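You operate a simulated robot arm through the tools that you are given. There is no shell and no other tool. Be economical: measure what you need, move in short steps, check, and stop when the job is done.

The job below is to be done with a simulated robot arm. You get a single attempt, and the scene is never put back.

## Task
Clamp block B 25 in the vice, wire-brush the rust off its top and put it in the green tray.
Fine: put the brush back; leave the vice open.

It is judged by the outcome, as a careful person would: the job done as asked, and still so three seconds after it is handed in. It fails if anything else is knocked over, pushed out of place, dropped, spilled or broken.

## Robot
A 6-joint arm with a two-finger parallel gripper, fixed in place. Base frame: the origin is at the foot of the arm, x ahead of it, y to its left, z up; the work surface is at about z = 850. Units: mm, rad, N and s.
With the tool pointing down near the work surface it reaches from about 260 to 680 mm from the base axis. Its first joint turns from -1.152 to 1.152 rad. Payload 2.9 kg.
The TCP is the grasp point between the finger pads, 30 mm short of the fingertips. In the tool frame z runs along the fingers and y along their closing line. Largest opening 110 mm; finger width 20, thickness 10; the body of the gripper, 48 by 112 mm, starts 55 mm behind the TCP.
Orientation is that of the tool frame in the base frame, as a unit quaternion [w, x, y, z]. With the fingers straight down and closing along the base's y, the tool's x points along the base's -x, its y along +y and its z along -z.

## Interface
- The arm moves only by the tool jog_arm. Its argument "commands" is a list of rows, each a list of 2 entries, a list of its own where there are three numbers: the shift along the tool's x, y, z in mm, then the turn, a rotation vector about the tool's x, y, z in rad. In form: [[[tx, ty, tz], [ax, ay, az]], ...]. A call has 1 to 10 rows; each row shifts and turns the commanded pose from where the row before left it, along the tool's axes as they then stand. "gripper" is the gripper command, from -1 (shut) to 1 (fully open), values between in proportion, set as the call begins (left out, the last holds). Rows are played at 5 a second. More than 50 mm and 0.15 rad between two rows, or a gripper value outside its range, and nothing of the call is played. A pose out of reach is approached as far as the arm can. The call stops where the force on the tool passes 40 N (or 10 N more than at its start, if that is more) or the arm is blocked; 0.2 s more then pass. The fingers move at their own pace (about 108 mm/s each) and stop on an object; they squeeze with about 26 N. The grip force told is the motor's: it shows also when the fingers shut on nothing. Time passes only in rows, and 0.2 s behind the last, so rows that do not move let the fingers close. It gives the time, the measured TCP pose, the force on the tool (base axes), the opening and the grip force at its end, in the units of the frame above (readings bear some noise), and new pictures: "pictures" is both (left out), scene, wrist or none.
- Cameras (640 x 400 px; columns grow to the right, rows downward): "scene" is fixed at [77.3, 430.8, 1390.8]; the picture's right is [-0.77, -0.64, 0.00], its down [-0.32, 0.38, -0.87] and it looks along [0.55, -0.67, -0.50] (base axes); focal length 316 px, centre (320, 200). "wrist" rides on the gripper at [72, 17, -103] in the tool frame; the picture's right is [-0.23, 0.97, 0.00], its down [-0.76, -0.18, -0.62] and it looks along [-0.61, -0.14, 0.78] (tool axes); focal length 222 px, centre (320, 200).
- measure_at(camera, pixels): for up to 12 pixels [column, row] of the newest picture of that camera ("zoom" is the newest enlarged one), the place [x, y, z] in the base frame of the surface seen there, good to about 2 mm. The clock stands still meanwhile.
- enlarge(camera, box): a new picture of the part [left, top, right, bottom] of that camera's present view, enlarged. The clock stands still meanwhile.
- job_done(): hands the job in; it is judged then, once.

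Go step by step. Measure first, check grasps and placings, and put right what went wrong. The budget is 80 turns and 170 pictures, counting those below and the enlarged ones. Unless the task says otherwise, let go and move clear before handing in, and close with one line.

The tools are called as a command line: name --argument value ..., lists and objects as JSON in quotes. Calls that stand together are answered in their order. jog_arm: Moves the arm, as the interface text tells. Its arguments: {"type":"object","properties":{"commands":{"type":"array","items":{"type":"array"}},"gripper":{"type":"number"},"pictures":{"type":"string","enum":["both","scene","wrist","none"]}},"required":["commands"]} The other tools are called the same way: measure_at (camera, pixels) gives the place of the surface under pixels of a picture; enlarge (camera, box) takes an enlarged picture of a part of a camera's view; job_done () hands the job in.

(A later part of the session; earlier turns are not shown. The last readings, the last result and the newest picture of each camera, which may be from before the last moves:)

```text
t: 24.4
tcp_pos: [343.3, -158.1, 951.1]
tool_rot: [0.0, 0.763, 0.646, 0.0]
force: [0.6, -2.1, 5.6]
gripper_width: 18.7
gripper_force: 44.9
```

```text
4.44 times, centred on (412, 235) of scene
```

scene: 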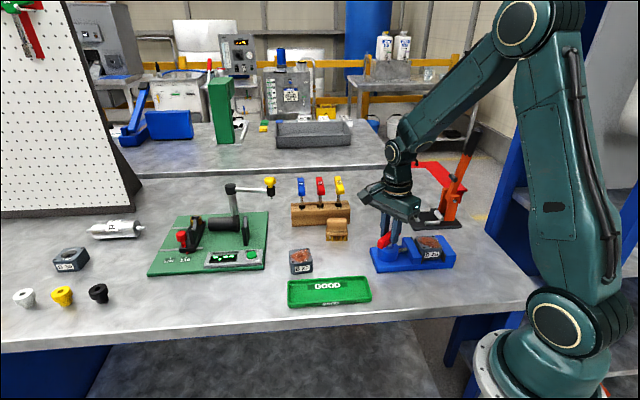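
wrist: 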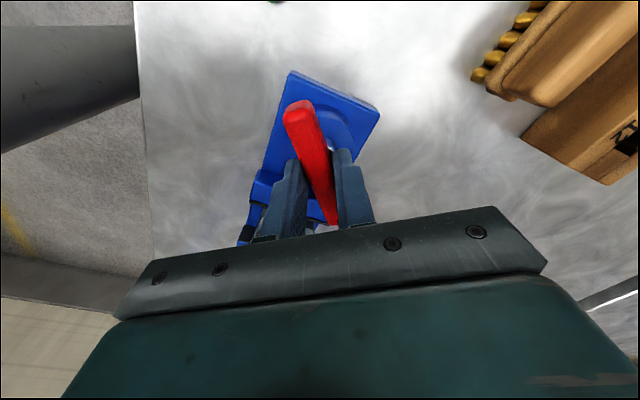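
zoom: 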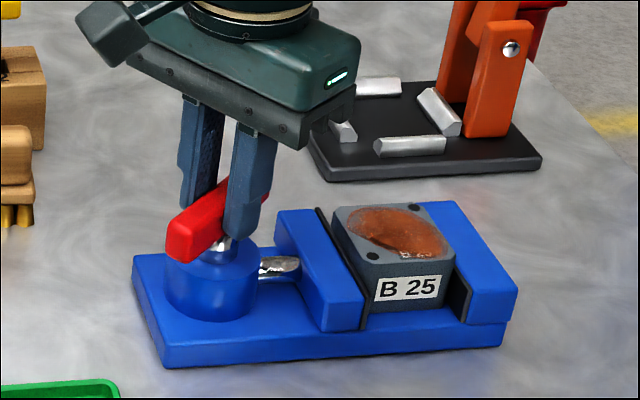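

The bar stopped following: the width rose to 18.7 mm and the jaw no longer moves, so the block is clamped. I'll open, rise and check.

jog_arm --commands '[[[0, 0, 0], [0, 0, 0]], [[0, 0, 0], [0, 0, 0]], [[0, 0, -45], [0, 0, 0]], [[0, 0, -45], [0, 0, 0]], [[0, 0, 0], [0, 0, -0.14]], [[0, 0, 0], [0, 0, -0.14]], [[0, 0, 0], [0, 0, -0.14]], [[0, 0, 0], [0, 0, -0.14]], [[0, 0, 0], [0, 0, -0.14]]]' --gripper -0.1

enlarge --camera "scene" --box '[360, 205, 464, 280]'

```text
t: 26.4
tcp_pos: [344.1, -157.2, 1041.5]
tool_rot: [-0.001, 0.493, 0.87, 0.001]
force: [-0.3, 0.2, 0.3]
gripper_width: 49.6
gripper_force: 0.0
```

scene: 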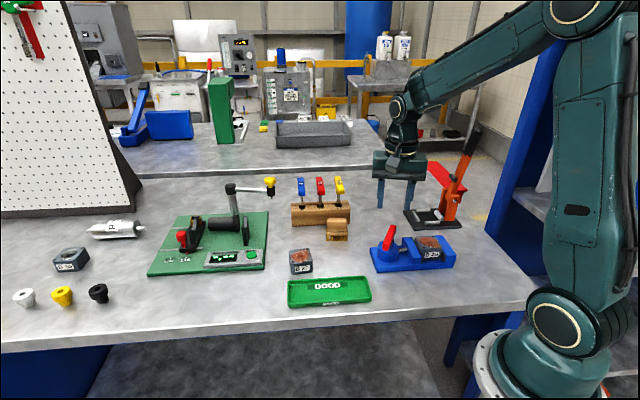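
wrist: 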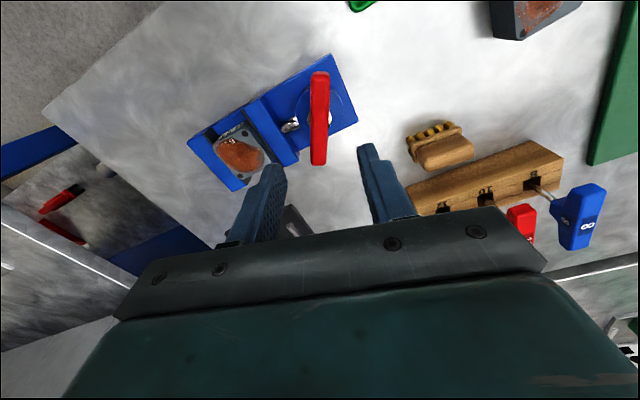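

```text
5.33 times, centred on (412, 242) of scene
```

zoom: 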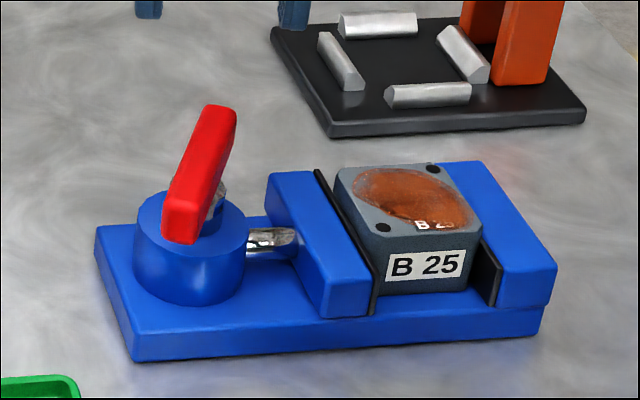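

The lever stayed where I left it. I'll check that the block really touches both pads by measuring along the edges.

measure_at --camera "zoom" --pixels '[[441, 175], [477, 222], [455, 185], [490, 250], [337, 185], [368, 235], [322, 180], [368, 270], [475, 285], [495, 295]]'

enlarge --camera "wrist" --box '[170, 50, 370, 200]'

```text
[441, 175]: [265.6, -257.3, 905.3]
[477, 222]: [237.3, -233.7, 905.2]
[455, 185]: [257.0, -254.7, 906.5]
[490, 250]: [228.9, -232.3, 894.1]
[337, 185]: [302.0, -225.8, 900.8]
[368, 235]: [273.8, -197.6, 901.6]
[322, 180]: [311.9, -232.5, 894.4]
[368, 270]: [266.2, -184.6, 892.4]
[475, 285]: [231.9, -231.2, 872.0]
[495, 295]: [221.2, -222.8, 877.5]
```

```text
2.67 times, centred on (270, 125) of wrist
```

zoom: 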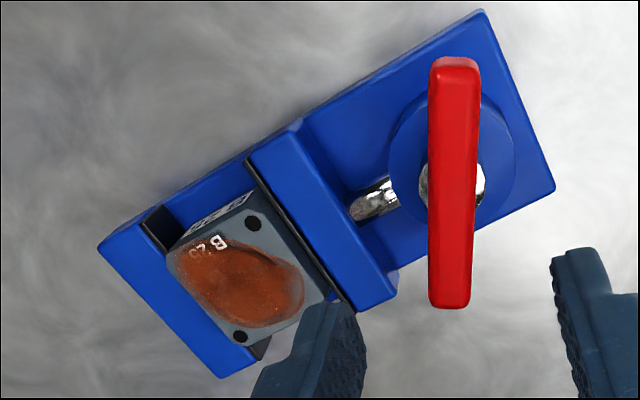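

Both pads touch the block and it's clamped, with its top at z ≈ 905 and centred near (270,-229). Next is the brush: I'll check the rack and screwdriver clearance and the handle size.

enlarge --camera "scene" --box '[280, 165, 380, 245]'

measure_at --camera "zoom" --pixels '[[250, 75], [370, 70], [130, 75], [420, 210], [350, 245], [310, 290], [425, 290], [302, 345], [432, 340]]'

```text
5.00 times, centred on (330, 205) of scene
```

zoom: 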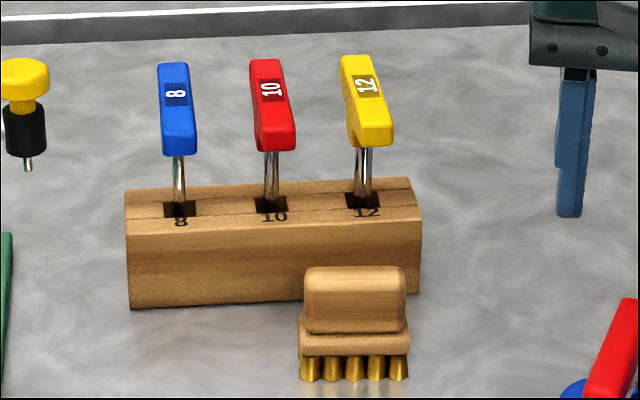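

```text
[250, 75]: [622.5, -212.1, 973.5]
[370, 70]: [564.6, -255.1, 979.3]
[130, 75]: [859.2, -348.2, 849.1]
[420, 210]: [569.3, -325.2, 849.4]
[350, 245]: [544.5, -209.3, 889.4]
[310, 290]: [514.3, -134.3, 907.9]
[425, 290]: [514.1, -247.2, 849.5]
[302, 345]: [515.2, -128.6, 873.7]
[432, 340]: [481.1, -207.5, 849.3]
```

The rack front is about 65 mm behind the brush. Gripping the brush across its ends (closing along its length) needs only a 9° turn and stays clear of the screwdrivers. I'll move above it.

jog_arm --commands '[[[0, 0, 0], [0, 0, -0.083]], [[0, 0, 0], [0, 0, -0.083]], [[-26, 30, 0], [0, 0, 0]], [[-26, 30, 0], [0, 0, 0]], [[-26, 30, 15], [0, 0, 0]], [[-27, 29.5, 15], [0, 0, 0]], [[0, 0, 0], [0, 0, 0]]]' --gripper 0.6

enlarge --camera "wrist" --box '[240, 50, 400, 200]'

```text
t: 28.0
tcp_pos: [501.8, -160.6, 1009.0]
tool_rot: [-0.002, 0.42, 0.907, 0.0]
force: [-0.6, -0.2, 0.2]
gripper_width: 88.2
gripper_force: 0.1
```

scene: 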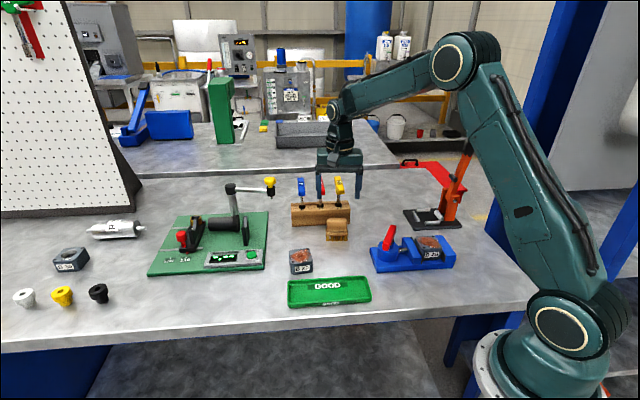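
wrist: 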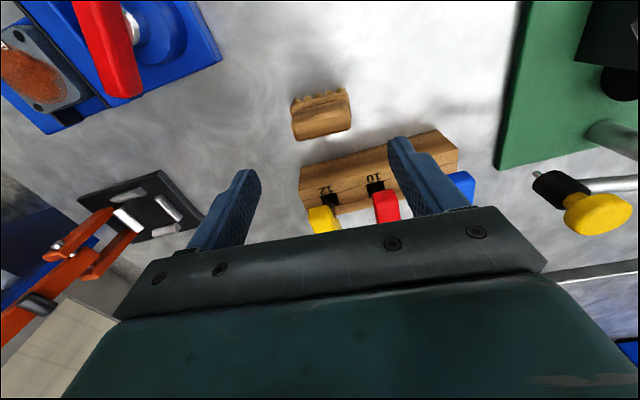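

```text
2.67 times, centred on (320, 125) of wrist
```

zoom: 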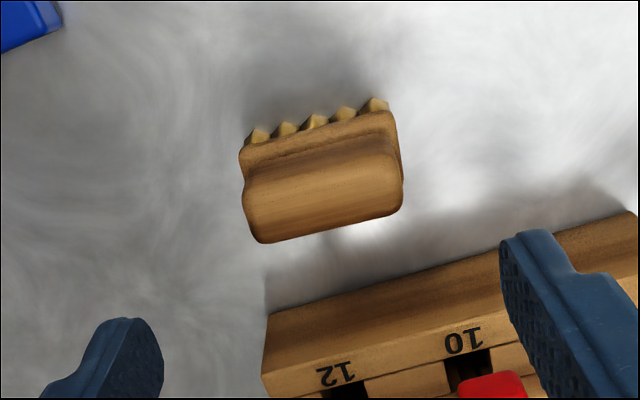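

measure_at --camera "zoom" --pixels '[[250, 205], [398, 180], [320, 160], [325, 222], [260, 237], [395, 212], [250, 185], [393, 155], [260, 165], [390, 125]]'

```text
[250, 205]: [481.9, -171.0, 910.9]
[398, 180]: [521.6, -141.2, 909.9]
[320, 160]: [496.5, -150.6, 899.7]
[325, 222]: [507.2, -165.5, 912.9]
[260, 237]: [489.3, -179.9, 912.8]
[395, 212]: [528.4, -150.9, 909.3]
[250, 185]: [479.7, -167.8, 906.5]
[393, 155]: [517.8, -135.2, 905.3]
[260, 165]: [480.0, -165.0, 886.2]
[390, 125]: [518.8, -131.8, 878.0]
```

The handle is centred at (503.6,-158.6) and 49.5 mm long, lying at about 38°. I'll trim the angle and descend to grip above the base plate.

jog_arm --commands '[[[0.4, 2.6, 0], [0, 0, 0.035]], [[0, 0, 40], [0, 0, 0]], [[0, 0, 35], [0, 0, 0]], [[0, 0, 19], [0, 0, 0]], [[0, 0, 0], [0, 0, 0]]]'

enlarge --camera "scene" --box '[290, 195, 380, 250]'

```text
t: 29.2
tcp_pos: [504.5, -158.1, 915.6]
tool_rot: [-0.001, 0.436, 0.9, 0.001]
force: [-0.2, -0.2, -0.1]
gripper_width: 88.0
gripper_force: 0.0
```

scene: 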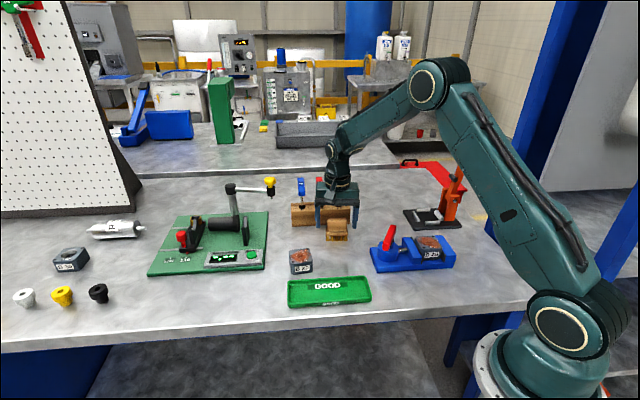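
wrist: 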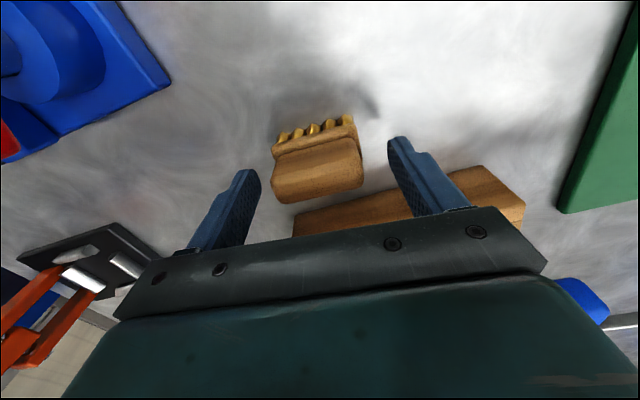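

```text
7.11 times, centred on (335, 222) of scene
```

zoom: 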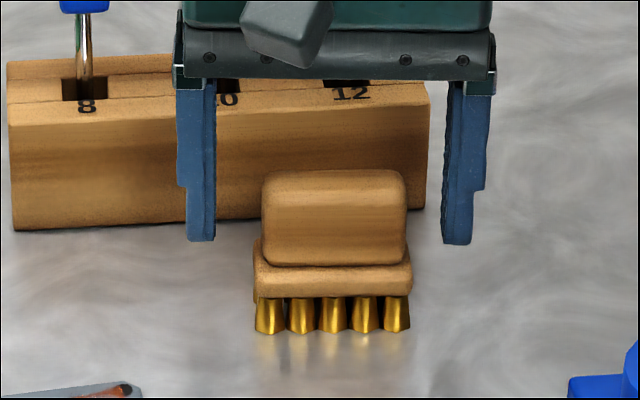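

The handle sits centrally between the fingers and the tips are above the base plate, so I'll close.

jog_arm --commands '[[[0, 0, 0], [0, 0, 0]], [[0, 0, 0], [0, 0, 0]], [[0, 0, 0], [0, 0, 0]], [[0, 0, 0], [0, 0, 0]]]' --gripper -1

enlarge --camera "scene" --box '[290, 195, 380, 250]'

```text
t: 30.2
tcp_pos: [505.3, -158.5, 916.4]
tool_rot: [-0.002, 0.437, 0.9, 0.001]
force: [-0.7, -0.2, -0.2]
gripper_width: 55.9
gripper_force: 25.5
```

scene: 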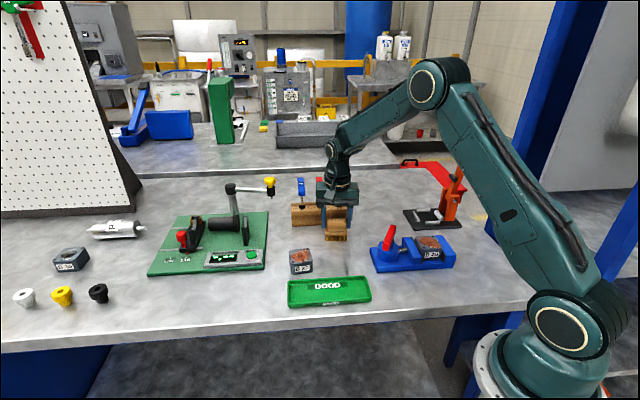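
wrist: 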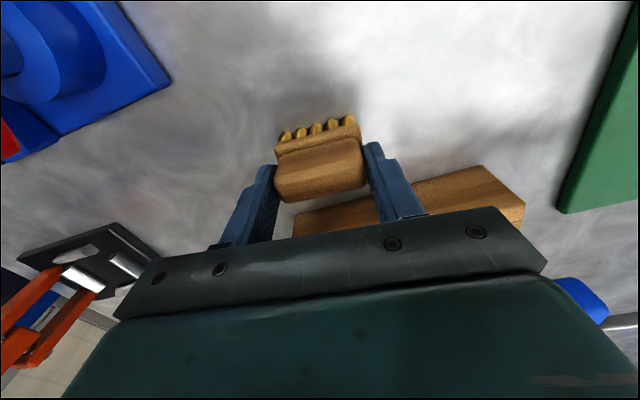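

```text
7.11 times, centred on (335, 222) of scene
```

zoom: 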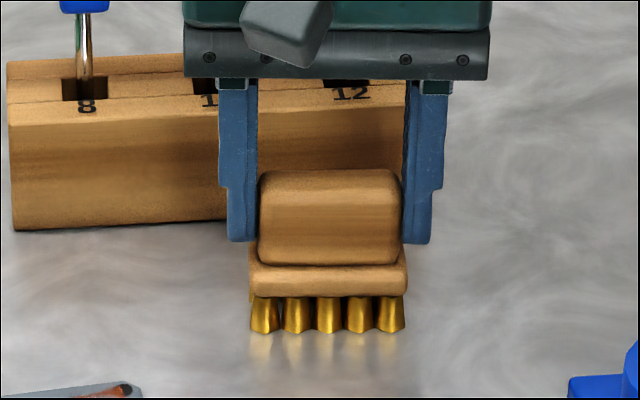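

The brush is gripped (55.9 mm). I'll lift it and carry it high over the lever to above the block.

jog_arm --commands '[[[0, 0, -35], [0, 0, 0]], [[0, 0, -40], [0, 0, 0]], [[0, 0, -40], [0, 0, 0]], [[14.8, -38.1, 0], [0, 0, 0]], [[14.8, -38.1, 0], [0, 0, 0]], [[14.8, -38.1, 0], [0, 0, 0]], [[14.8, -38.1, 0], [0, 0, 0]], [[14.8, -38.1, 0], [0, 0, 0]], [[14.8, -38.1, 0], [0, 0, 0]], [[0, 0, 0], [0, 0, 0]]]'

enlarge --camera "scene" --box '[360, 190, 464, 280]'

```text
t: 32.4
tcp_pos: [268.5, -230.8, 1031.2]
tool_rot: [-0.001, 0.437, 0.9, 0.001]
force: [0.4, 0.2, -0.5]
gripper_width: 55.8
gripper_force: 26.0
```

scene: 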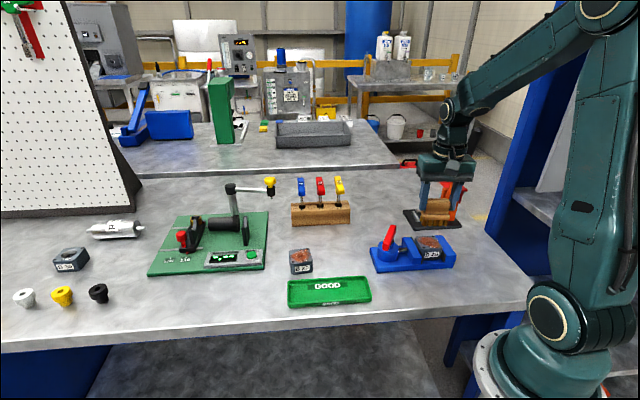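
wrist: 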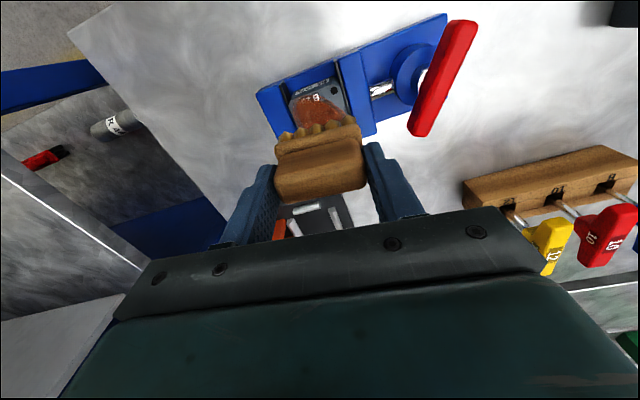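

```text
4.44 times, centred on (412, 235) of scene
```

zoom: 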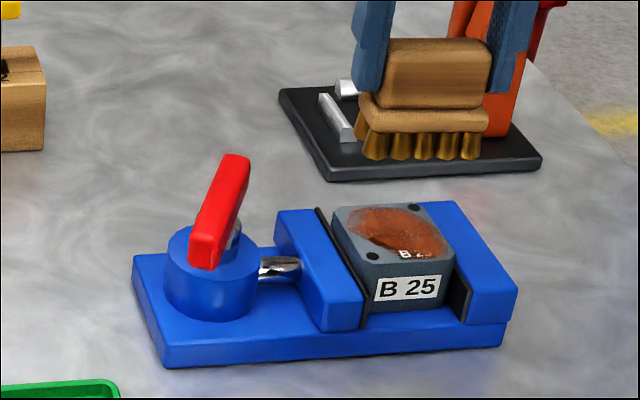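

The brush is above the block. I'll lower until the bristles just touch, at a TCP of about z 970.

jog_arm --commands '[[[0, 0, 35], [0, 0, 0]], [[0, 0, 18], [0, 0, 0]], [[0, 0, 3], [0, 0, 0]], [[0, 0, 2], [0, 0, 0]], [[0, 0, 2], [0, 0, 0]], [[0, 0, 0], [0, 0, 0]]]'

enlarge --camera "scene" --box '[360, 190, 464, 280]'

```text
t: 33.8
tcp_pos: [268.7, -228.8, 972.3]
tool_rot: [-0.001, 0.437, 0.899, 0.001]
force: [0.8, -0.3, -0.9]
gripper_width: 56.0
gripper_force: 25.9
```

scene: 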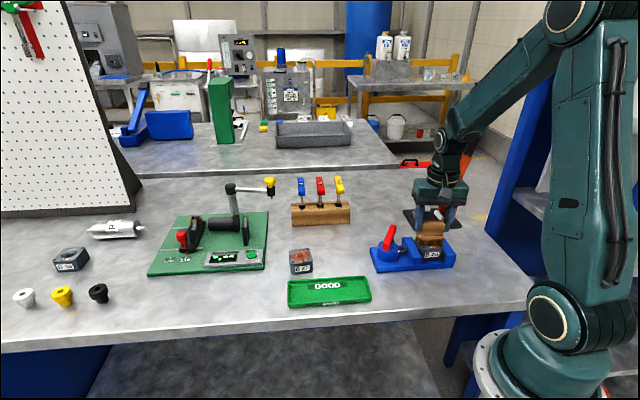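
wrist: 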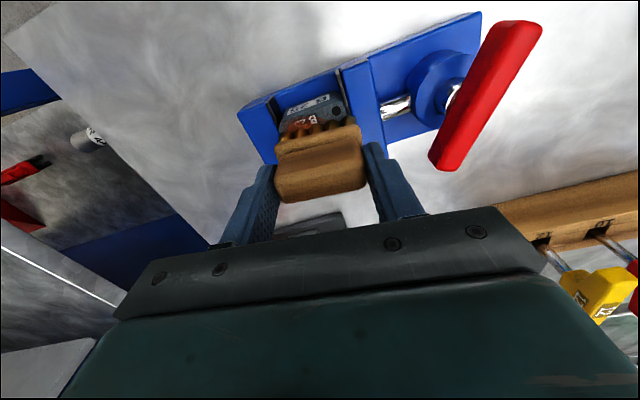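

```text
4.44 times, centred on (412, 235) of scene
```

zoom: 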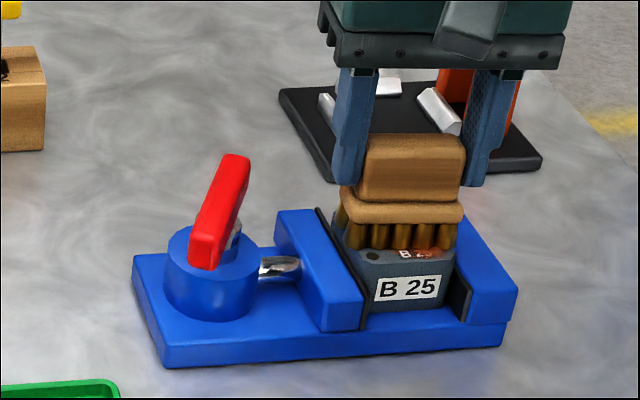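

The bristles hover about 1–2 mm above the top. I'll lower 3 mm and make the first strokes along tool x.

jog_arm --commands '[[[0, 0, 1.5], [0, 0, 0]], [[0, 0, 1.5], [0, 0, 0]], [[9, 0, 0], [0, 0, 0]], [[9, 0, 0], [0, 0, 0]], [[-12, 0, 0], [0, 0, 0]], [[-12, 0, 0], [0, 0, 0]], [[-12, 0, 0], [0, 0, 0]], [[12, 0, 0], [0, 0, 0]], [[6, 0, 0], [0, 0, 0]], [[0, 0, 0], [0, 0, 0]]]'

enlarge --camera "scene" --box '[360, 190, 464, 280]'

```text
t: 36.0
tcp_pos: [269.9, -229.2, 968.3]
tool_rot: [-0.001, 0.437, 0.899, 0.001]
force: [0.5, -0.4, -0.2]
gripper_width: 55.7
gripper_force: 26.1
```

scene: 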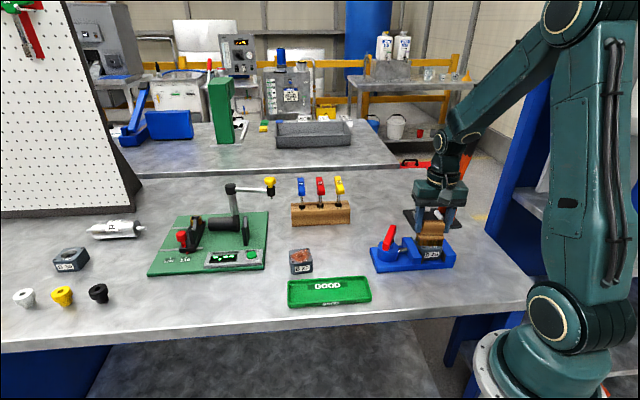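
wrist: 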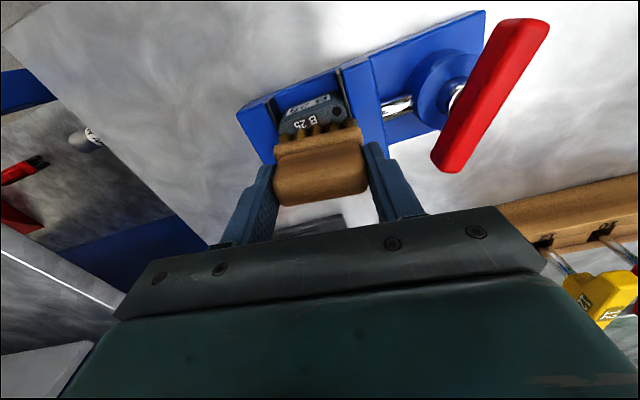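

```text
4.44 times, centred on (412, 235) of scene
```

zoom: 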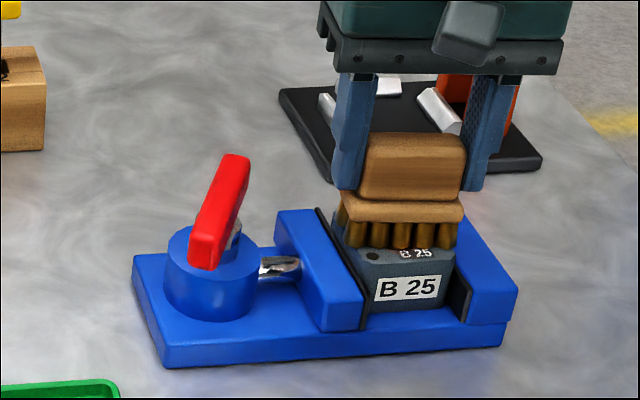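

The rust seen by the label is already gone. I'll repeat over the full area, adding small sideways offsets.

jog_arm --commands '[[[0, 3, 0.5], [0, 0, 0]], [[10, 0, 0], [0, 0, 0]], [[10, 0, 0], [0, 0, 0]], [[-14, 0, 0], [0, 0, 0]], [[-14, 0, 0], [0, 0, 0]], [[-14, -6, 0], [0, 0, 0]], [[14, 0, 0], [0, 0, 0]], [[14, 0, 0], [0, 0, 0]], [[14, 0, 0], [0, 0, 0]], [[-14, 0, 0], [0, 0, 0]]]' --pictures "none"

jog_arm --commands '[[[-14, 0, 0], [0, 0, 0]], [[-12, 3, 0], [0, 0, 0]], [[14, 0, 0], [0, 0, 0]], [[14, 0, 0], [0, 0, 0]], [[-8, 0, 0], [0, 0, 0]], [[0, 0, -40], [0, 0, 0]], [[0, 0, -21], [0, 0, 0]], [[-40, 0, 0], [0, 0, 0]]]'

enlarge --camera "scene" --box '[360, 190, 464, 280]'

enlarge --camera "wrist" --box '[230, 20, 430, 160]'

```text
t: 38.2
tcp_pos: [262.6, -226.6, 967.9]
tool_rot: [-0.002, 0.437, 0.9, 0.0]
force: [-0.5, 1.2, 2.6]
gripper_width: 55.5
gripper_force: 25.6
```

```text
t: 40.0
tcp_pos: [293.7, -262.1, 1028.9]
tool_rot: [-0.002, 0.437, 0.9, 0.001]
force: [0.6, -0.2, -1.3]
gripper_width: 55.5
gripper_force: 25.9
```

scene: 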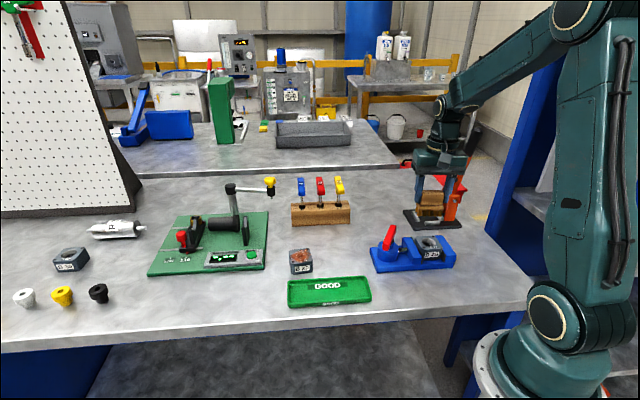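
wrist: 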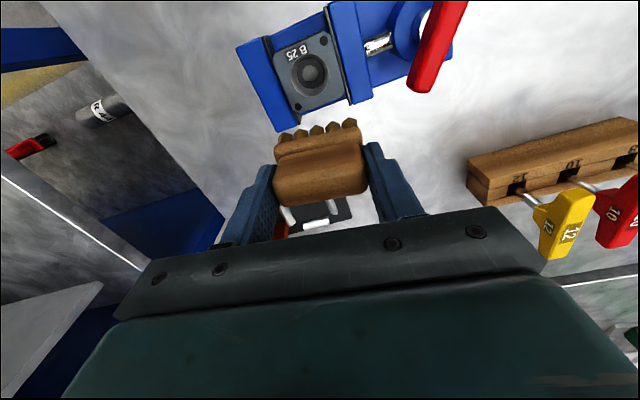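

```text
4.44 times, centred on (412, 235) of scene
```

zoom: 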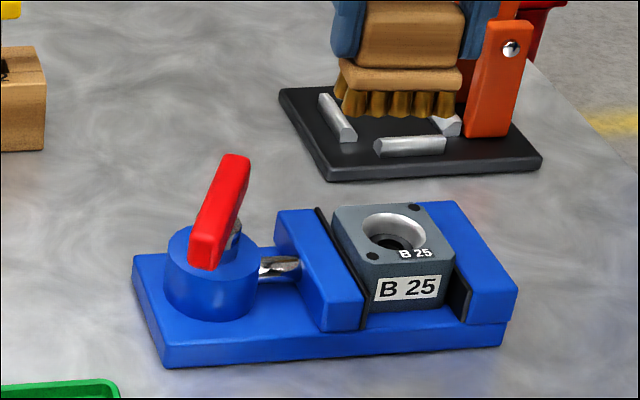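

```text
2.86 times, centred on (330, 90) of wrist
```

zoom: 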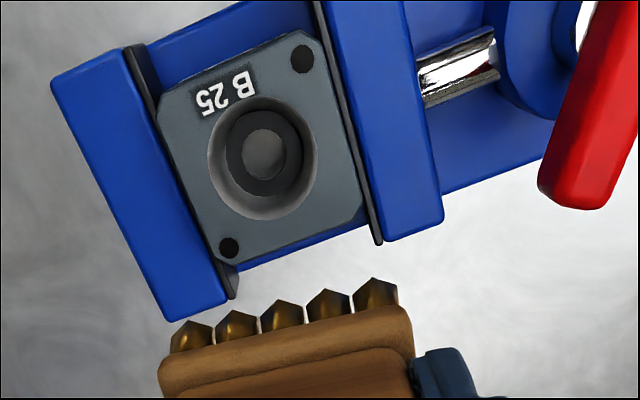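

The top is clean in both views. Now I'll take the brush back to its spot.

jog_arm --commands '[[[-8, 38.3, 0], [0, 0, 0]], [[-8, 38.3, 0], [0, 0, 0]], [[-8, 38.3, 0], [0, 0, 0]], [[-8, 38.3, 0], [0, 0, 0]], [[-8, 38.3, 0], [0, 0, 0]], [[-8.1, 38.5, 0], [0, 0, 0]], [[0, 0, 45], [0, 0, 0]], [[0, 0, 40], [0, 0, 0]], [[0, 0, 20], [0, 0, 0]], [[0, 0, 0], [0, 0, 0]]]'

enlarge --camera "scene" --box '[290, 195, 380, 250]'

```text
t: 42.2
tcp_pos: [503.8, -157.9, 924.5]
tool_rot: [-0.002, 0.438, 0.899, 0.0]
force: [0.2, -0.4, -0.7]
gripper_width: 55.4
gripper_force: 25.9
```

scene: 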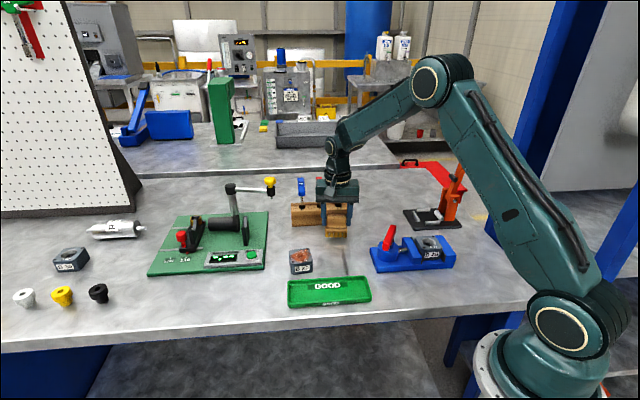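
wrist: 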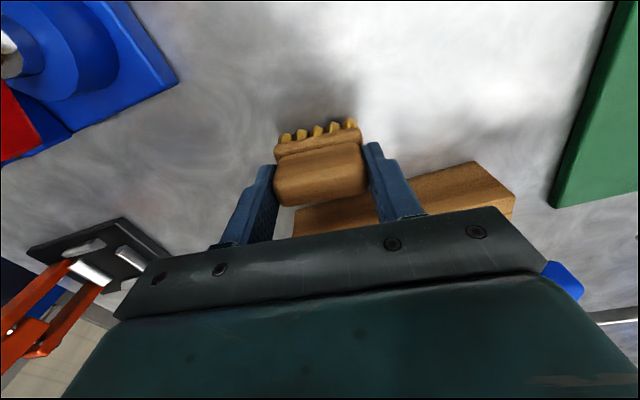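

```text
7.11 times, centred on (335, 222) of scene
```

zoom: 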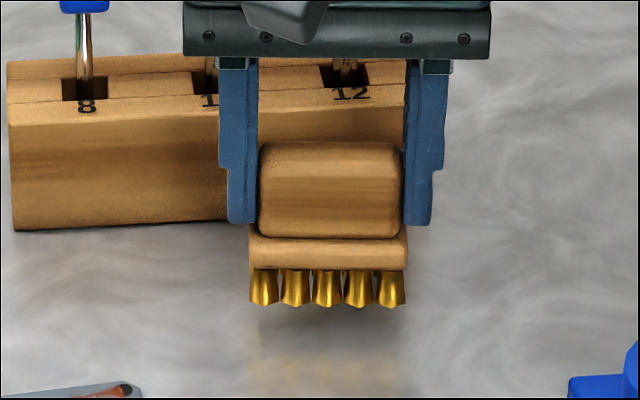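

The brush is over its original spot and about 8 mm up. I'll lower gently to touch and then release.

jog_arm --commands '[[[0, 0, 5], [0, 0, 0]], [[0, 0, 2], [0, 0, 0]], [[0, 0, 1.2], [0, 0, 0]], [[0, 0, 0], [0, 0, 0]]]' --pictures "none"

enlarge --camera "scene" --box '[290, 195, 380, 250]'

```text
t: 43.2
tcp_pos: [505.1, -156.0, 917.0]
tool_rot: [-0.001, 0.437, 0.899, 0.0]
force: [0.0, 0.3, -1.5]
gripper_width: 55.5
gripper_force: 26.1
```

```text
7.11 times, centred on (335, 222) of scene
```

zoom: 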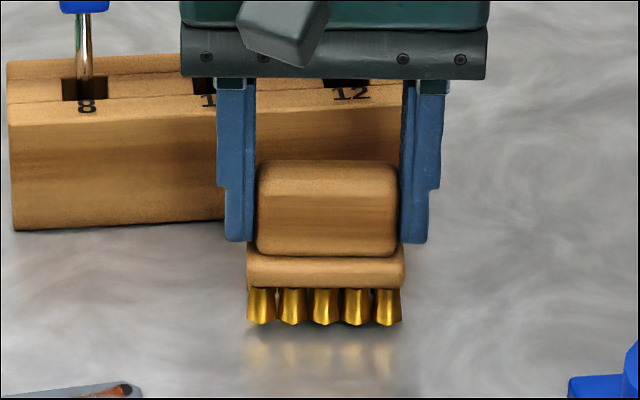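

The bristle feet are at row 325, against 333 before pickup, so there's about 2 mm still to go.

jog_arm --commands '[[[-0.8, -0.8, 1], [0, 0, 0]], [[0, 0, 0.8], [0, 0, 0]], [[0, 0, 0.5], [0, 0, 0]], [[0, 0, 0], [0, 0, 0]]]' --pictures "none"

enlarge --camera "scene" --box '[290, 195, 380, 250]'

```text
t: 44.2
tcp_pos: [504.3, -158.9, 914.4]
tool_rot: [-0.002, 0.437, 0.899, 0.001]
force: [-0.9, 0.2, -1.9]
gripper_width: 55.6
gripper_force: 25.8
```

```text
7.11 times, centred on (335, 222) of scene
```

zoom: 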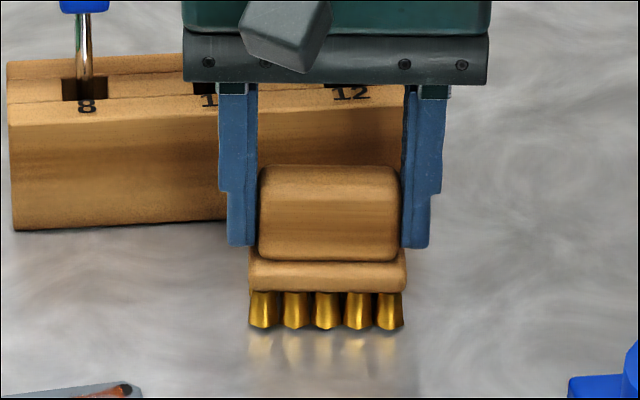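

The force is still at the no-contact level and the feet are at row 329. I'll lower another 1.5 mm while watching the force.

jog_arm --commands '[[[0, 0, 0.7], [0, 0, 0]], [[0, 0, 0.7], [0, 0, 0]], [[0, 0, 0], [0, 0, 0]]]' --pictures "none"

enlarge --camera "scene" --box '[290, 195, 380, 250]'

```text
t: 45.0
tcp_pos: [504.9, -157.4, 912.9]
tool_rot: [-0.001, 0.436, 0.9, 0.0]
force: [-0.1, 0.0, -1.0]
gripper_width: 55.8
gripper_force: 26.1
```

```text
7.11 times, centred on (335, 222) of scene
```

zoom: 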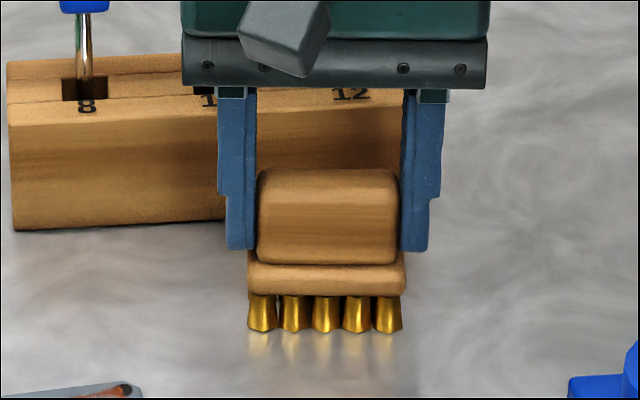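

The feet are now at row 332, essentially on the table. I'll give it a last 0.4 mm, open, and rise straight up.

jog_arm --commands '[[[0, 0, 0.4], [0, 0, 0]], [[0, 0, 0], [0, 0, 0]]]' --pictures "none"

jog_arm --commands '[[[0, 0, 0], [0, 0, 0]], [[0, 0, 0], [0, 0, 0]], [[0, 0, -35], [0, 0, 0]], [[0, 0, -45], [0, 0, 0]], [[0, 0, -45], [0, 0, 0]]]' --gripper 0.5

enlarge --camera "scene" --box '[290, 195, 380, 250]'

enlarge --camera "scene" --box '[360, 205, 464, 280]'

```text
t: 45.6
tcp_pos: [504.1, -157.7, 910.6]
tool_rot: [-0.001, 0.437, 0.9, 0.001]
force: [0.1, 0.5, -0.1]
gripper_width: 55.8
gripper_force: 25.7
```

```text
t: 46.8
tcp_pos: [505.2, -156.7, 1038.7]
tool_rot: [-0.002, 0.437, 0.9, 0.0]
force: [-0.1, -0.1, 1.3]
gripper_width: 82.4
gripper_force: 0.1
```

scene: 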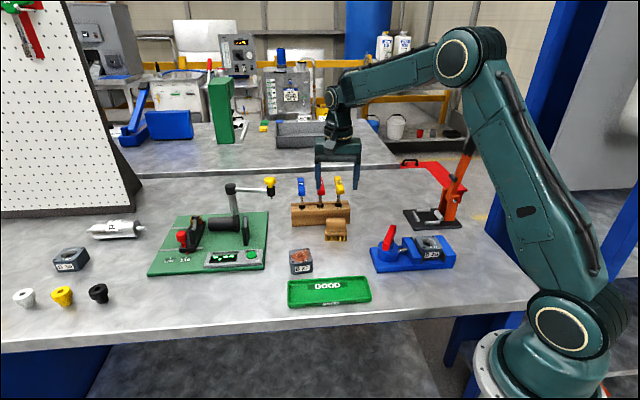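
wrist: 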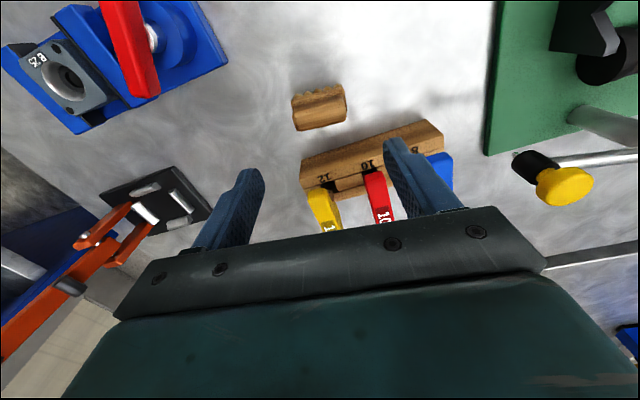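

```text
7.11 times, centred on (335, 222) of scene
```

zoom: 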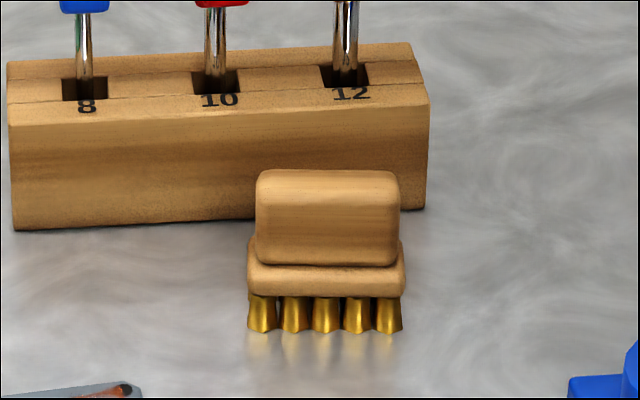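

```text
5.33 times, centred on (412, 242) of scene
```

zoom: 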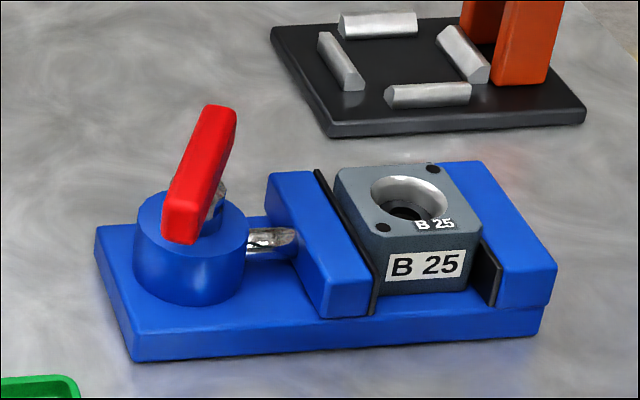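

The brush stands upright in its old place. Now to open the vice: I'll measure the bar's present direction.

measure_at --camera "zoom" --pixels '[[215, 108], [232, 110], [168, 205], [195, 210], [190, 160], [213, 165]]'

measure_at --camera "wrist" --pixels '[[105, 8], [131, 8], [133, 92], [156, 90], [117, 50], [143, 45]]'

```text
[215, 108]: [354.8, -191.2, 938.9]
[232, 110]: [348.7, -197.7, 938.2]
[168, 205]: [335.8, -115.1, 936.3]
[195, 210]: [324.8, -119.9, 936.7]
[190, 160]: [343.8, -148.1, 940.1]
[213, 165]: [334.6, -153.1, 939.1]
```

```text
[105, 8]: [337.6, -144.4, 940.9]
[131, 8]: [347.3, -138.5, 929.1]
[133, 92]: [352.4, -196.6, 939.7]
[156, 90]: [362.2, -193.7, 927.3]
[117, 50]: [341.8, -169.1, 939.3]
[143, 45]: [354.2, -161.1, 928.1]
```

The bar lies at about −74.5°, centred near (341,-158). I'll move over it, align, and lower to the same grip height of z 950.

jog_arm --commands '[[[25.1, -32.5, 0], [0, 0, 0]], [[25.1, -32.5, 0], [0, 0, 0]], [[25.1, -32.5, 0], [0, 0, 0]], [[25.1, -32.5, 0], [0, 0, 0]], [[0, 0, 15], [0, 0, 0.132]], [[0, 0, 15], [0, 0, 0.132]], [[0, 0, 15], [0, 0, 0.132]], [[0, 0, 0], [0, 0, 0]]]' --gripper 0

enlarge --camera "wrist" --box '[220, 50, 420, 240]'

```text
t: 48.6
tcp_pos: [339.8, -160.0, 991.5]
tool_rot: [-0.002, 0.606, 0.795, -0.001]
force: [-0.5, -0.2, -0.5]
gripper_width: 54.9
gripper_force: 0.0
```

scene: 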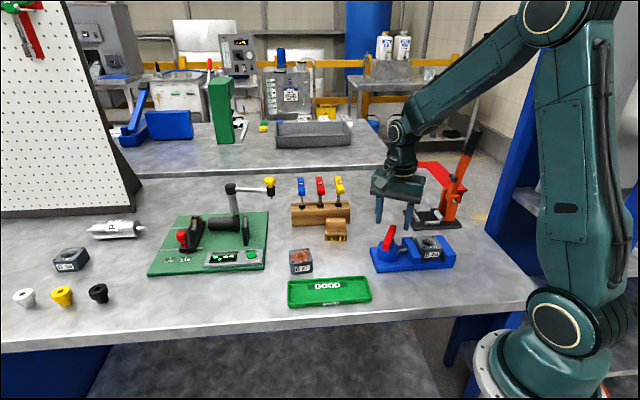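
wrist: 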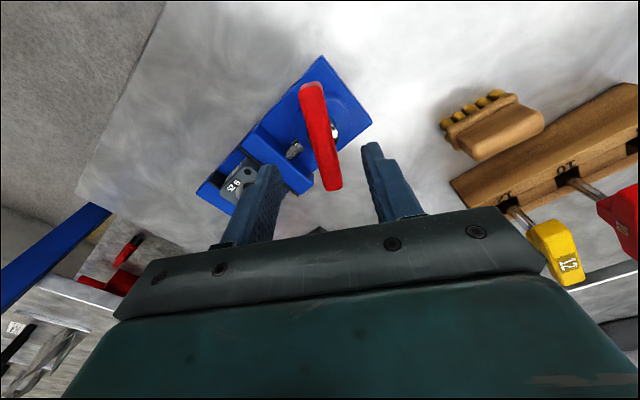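

```text
2.11 times, centred on (320, 145) of wrist
```

zoom: 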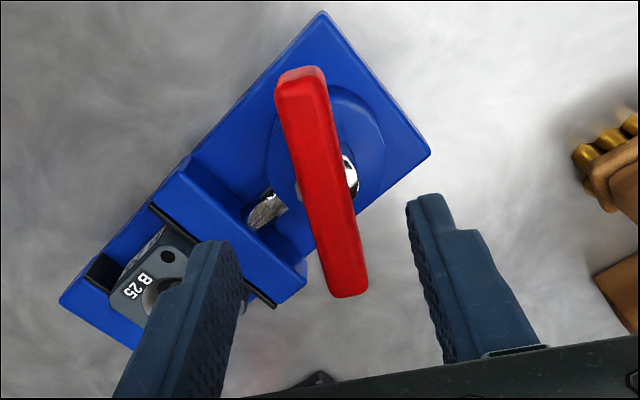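

The bar's tilt and position between the fingers match the first grip. I'll descend and close.

jog_arm --commands '[[[0, 0, 20], [0, 0, 0]], [[0, 0, 21], [0, 0, 0]], [[0, 0, 0], [0, 0, 0]]]' --pictures "none"

jog_arm --commands '[[[0, 0, 0], [0, 0, 0]], [[0, 0, 0], [0, 0, 0]], [[0, 0, 0], [0, 0, 0]]]' --gripper -1 --pictures "none"

jog_arm --commands '[[[0, 0, 0], [0, 0, -0.08]], [[0, 0, 0], [0, 0, -0.08]], [[0, 0, 0], [0, 0, -0.08]], [[0, 0, 0], [0, 0, -0.08]], [[0, 0, 0], [0, 0, 0]]]'

enlarge --camera "scene" --box '[360, 190, 464, 280]'

```text
t: 49.4
tcp_pos: [339.7, -159.7, 951.7]
tool_rot: [-0.001, 0.605, 0.796, 0.0]
force: [0.4, -1.0, 0.7]
gripper_width: 55.1
gripper_force: 0.1
```

```text
t: 50.2
tcp_pos: [343.7, -159.1, 953.1]
tool_rot: [0.0, 0.604, 0.797, 0.002]
force: [24.3, 8.3, -10.4]
gripper_width: 16.9
gripper_force: 44.4
```

```text
t: 51.4
tcp_pos: [342.6, -158.9, 951.5]
tool_rot: [0.001, 0.469, 0.883, 0.003]
force: [25.6, 13.3, 0.3]
gripper_width: 17.1
gripper_force: 44.5
```

scene: 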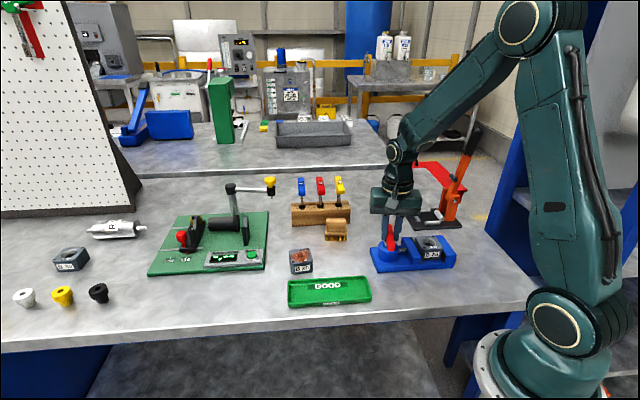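
wrist: 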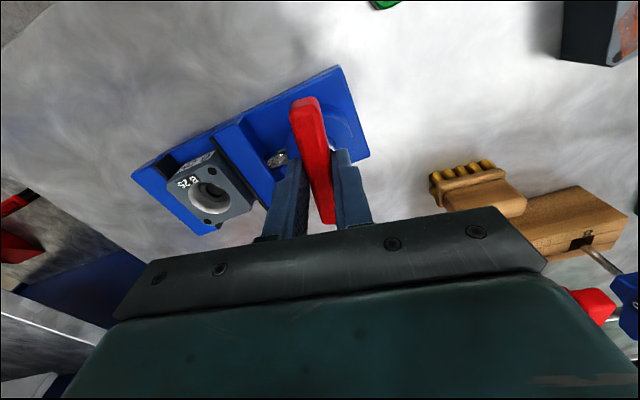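

```text
4.44 times, centred on (412, 235) of scene
```

zoom: 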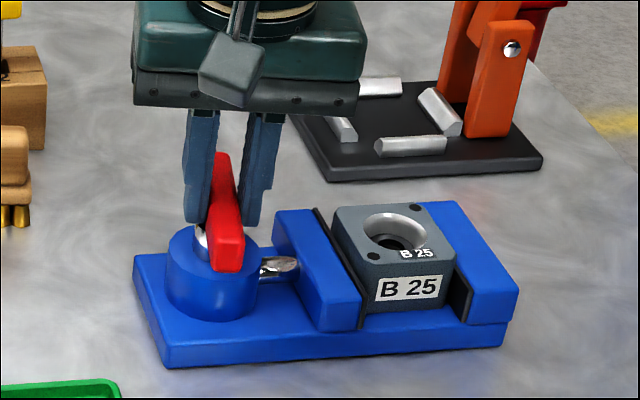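

The bar is turning back and the jaw is easing off. I'll relieve the side load along tool +y and continue.

jog_arm --commands '[[[0, 2, 0], [0, 0, 0]], [[0, 0, 0], [0, 0, -0.1]], [[0, 0, 0], [0, 0, -0.1]], [[0, 0, 0], [0, 0, -0.1]], [[0, 0, 0], [0, 0, -0.1]], [[0, 0, 0], [0, 0, 0]]]' --pictures "none"

```text
t: 52.8
tcp_pos: [342.1, -158.4, 951.6]
tool_rot: [0.0, 0.286, 0.958, 0.0]
force: [8.3, -0.8, 19.2]
gripper_width: 16.6
gripper_force: 44.9
```

Side load is low, with some vertical load. I'll ease up 1 mm and continue.

jog_arm --commands '[[[0, 0, -1], [0, 0, 0]], [[0, 0, 0], [0, 0, -0.1]], [[0, 0, 0], [0, 0, -0.1]], [[0, 0, 0], [0, 0, -0.1]], [[0, 0, 0], [0, 0, -0.1]], [[0, 0, 0], [0, 0, 0]]]' --pictures "none"

enlarge --camera "scene" --box '[360, 190, 464, 280]'

```text
t: 54.2
tcp_pos: [342.1, -159.6, 951.1]
tool_rot: [-0.001, 0.09, 0.996, 0.0]
force: [6.8, -7.6, 0.3]
gripper_width: 16.8
gripper_force: 44.7
```

```text
4.44 times, centred on (412, 235) of scene
```

zoom: 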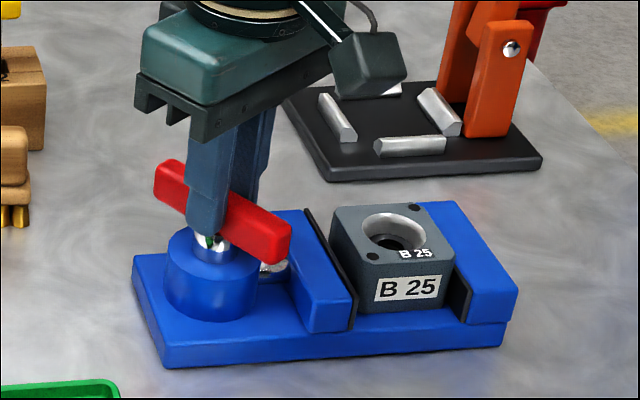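

The jaw is backing off the block. I'll turn the rest of the way, to the bar's original angle of about +19°.

jog_arm --commands '[[[0, -0.7, 0], [0, 0, 0]], [[0, 0, 0], [0, 0, -0.1]], [[0, 0, 0], [0, 0, -0.1]], [[0, 0, 0], [0, 0, -0.1]], [[0, 0, 0], [0, 0, -0.1]], [[0, 0, 0], [0, 0, -0.1]], [[0, 0, 0], [0, 0, 0]]]' --pictures "none"

enlarge --camera "scene" --box '[360, 190, 464, 280]'

```text
t: 55.8
tcp_pos: [340.7, -160.0, 952.0]
tool_rot: [-0.001, -0.16, 0.987, 0.0]
force: [13.8, -3.4, 1.7]
gripper_width: 16.9
gripper_force: 44.5
```

```text
4.44 times, centred on (412, 235) of scene
```

zoom: 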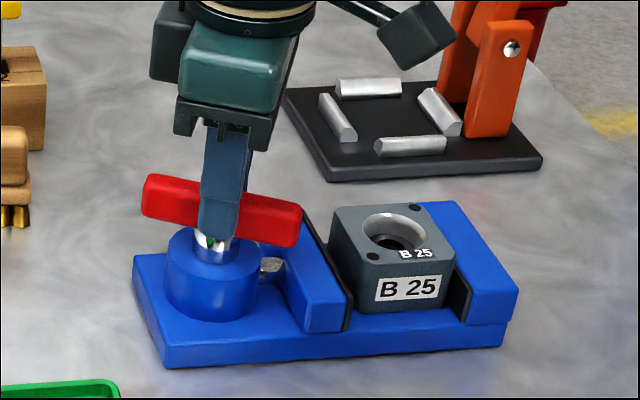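

The vice is open as at the start. I'll release, rise and move over the block.

jog_arm --commands '[[[0, 0, 0], [0, 0, 0]], [[0, 0, 0], [0, 0, 0]], [[0, 0, -45], [0, 0, 0]], [[0, 0, -45], [0, 0, 0]], [[0, 0, 0], [0, 0, -0.14]], [[0, 0, 0], [0, 0, -0.14]], [[0, 0, 0], [0, 0, -0.13]], [[49.8, -2, 0], [0, 0, 0]], [[49.8, -2, 0], [0, 0, 0]], [[0, 0, 0], [0, 0, 0]]]' --gripper 0.4

enlarge --camera "wrist" --box '[220, 50, 420, 200]'

```text
t: 58.0
tcp_pos: [269.7, -230.5, 1040.4]
tool_rot: [-0.001, -0.357, 0.934, 0.001]
force: [0.1, 0.4, -0.5]
gripper_width: 76.9
gripper_force: 0.0
```

scene: 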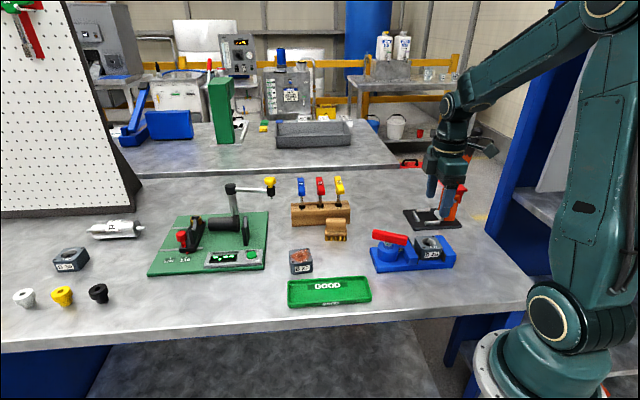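
wrist: 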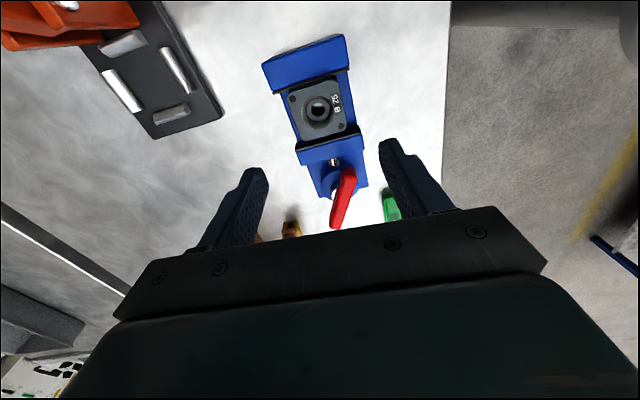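

```text
2.67 times, centred on (320, 125) of wrist
```

zoom: 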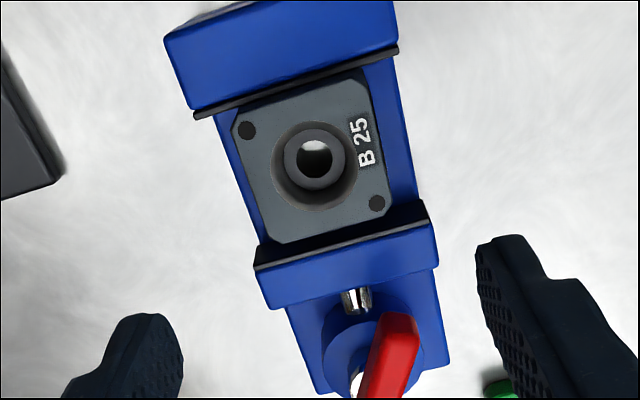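

measure_at --camera "zoom" --pixels '[[237, 150], [262, 225], [373, 110], [385, 180], [260, 102], [350, 78], [290, 241], [370, 218], [247, 130], [377, 203]]'

measure_at --camera "scene" --pixels '[[291, 290], [291, 303], [368, 283], [368, 297], [310, 300], [350, 297], [310, 288], [350, 281], [330, 303], [330, 279]]'

```text
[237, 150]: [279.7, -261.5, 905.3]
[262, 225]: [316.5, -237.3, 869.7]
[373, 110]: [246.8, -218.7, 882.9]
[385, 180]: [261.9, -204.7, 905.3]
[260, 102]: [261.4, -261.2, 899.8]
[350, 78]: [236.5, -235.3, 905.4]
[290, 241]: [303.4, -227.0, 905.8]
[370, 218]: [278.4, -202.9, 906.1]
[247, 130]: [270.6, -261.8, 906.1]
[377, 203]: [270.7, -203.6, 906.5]
```

```text
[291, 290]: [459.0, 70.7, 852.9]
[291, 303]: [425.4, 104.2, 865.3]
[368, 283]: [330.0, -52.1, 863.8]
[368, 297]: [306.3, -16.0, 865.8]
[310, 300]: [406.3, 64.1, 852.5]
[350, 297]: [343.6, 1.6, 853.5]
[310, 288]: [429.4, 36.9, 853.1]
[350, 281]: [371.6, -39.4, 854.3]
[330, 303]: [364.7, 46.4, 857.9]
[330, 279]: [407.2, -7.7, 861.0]
```

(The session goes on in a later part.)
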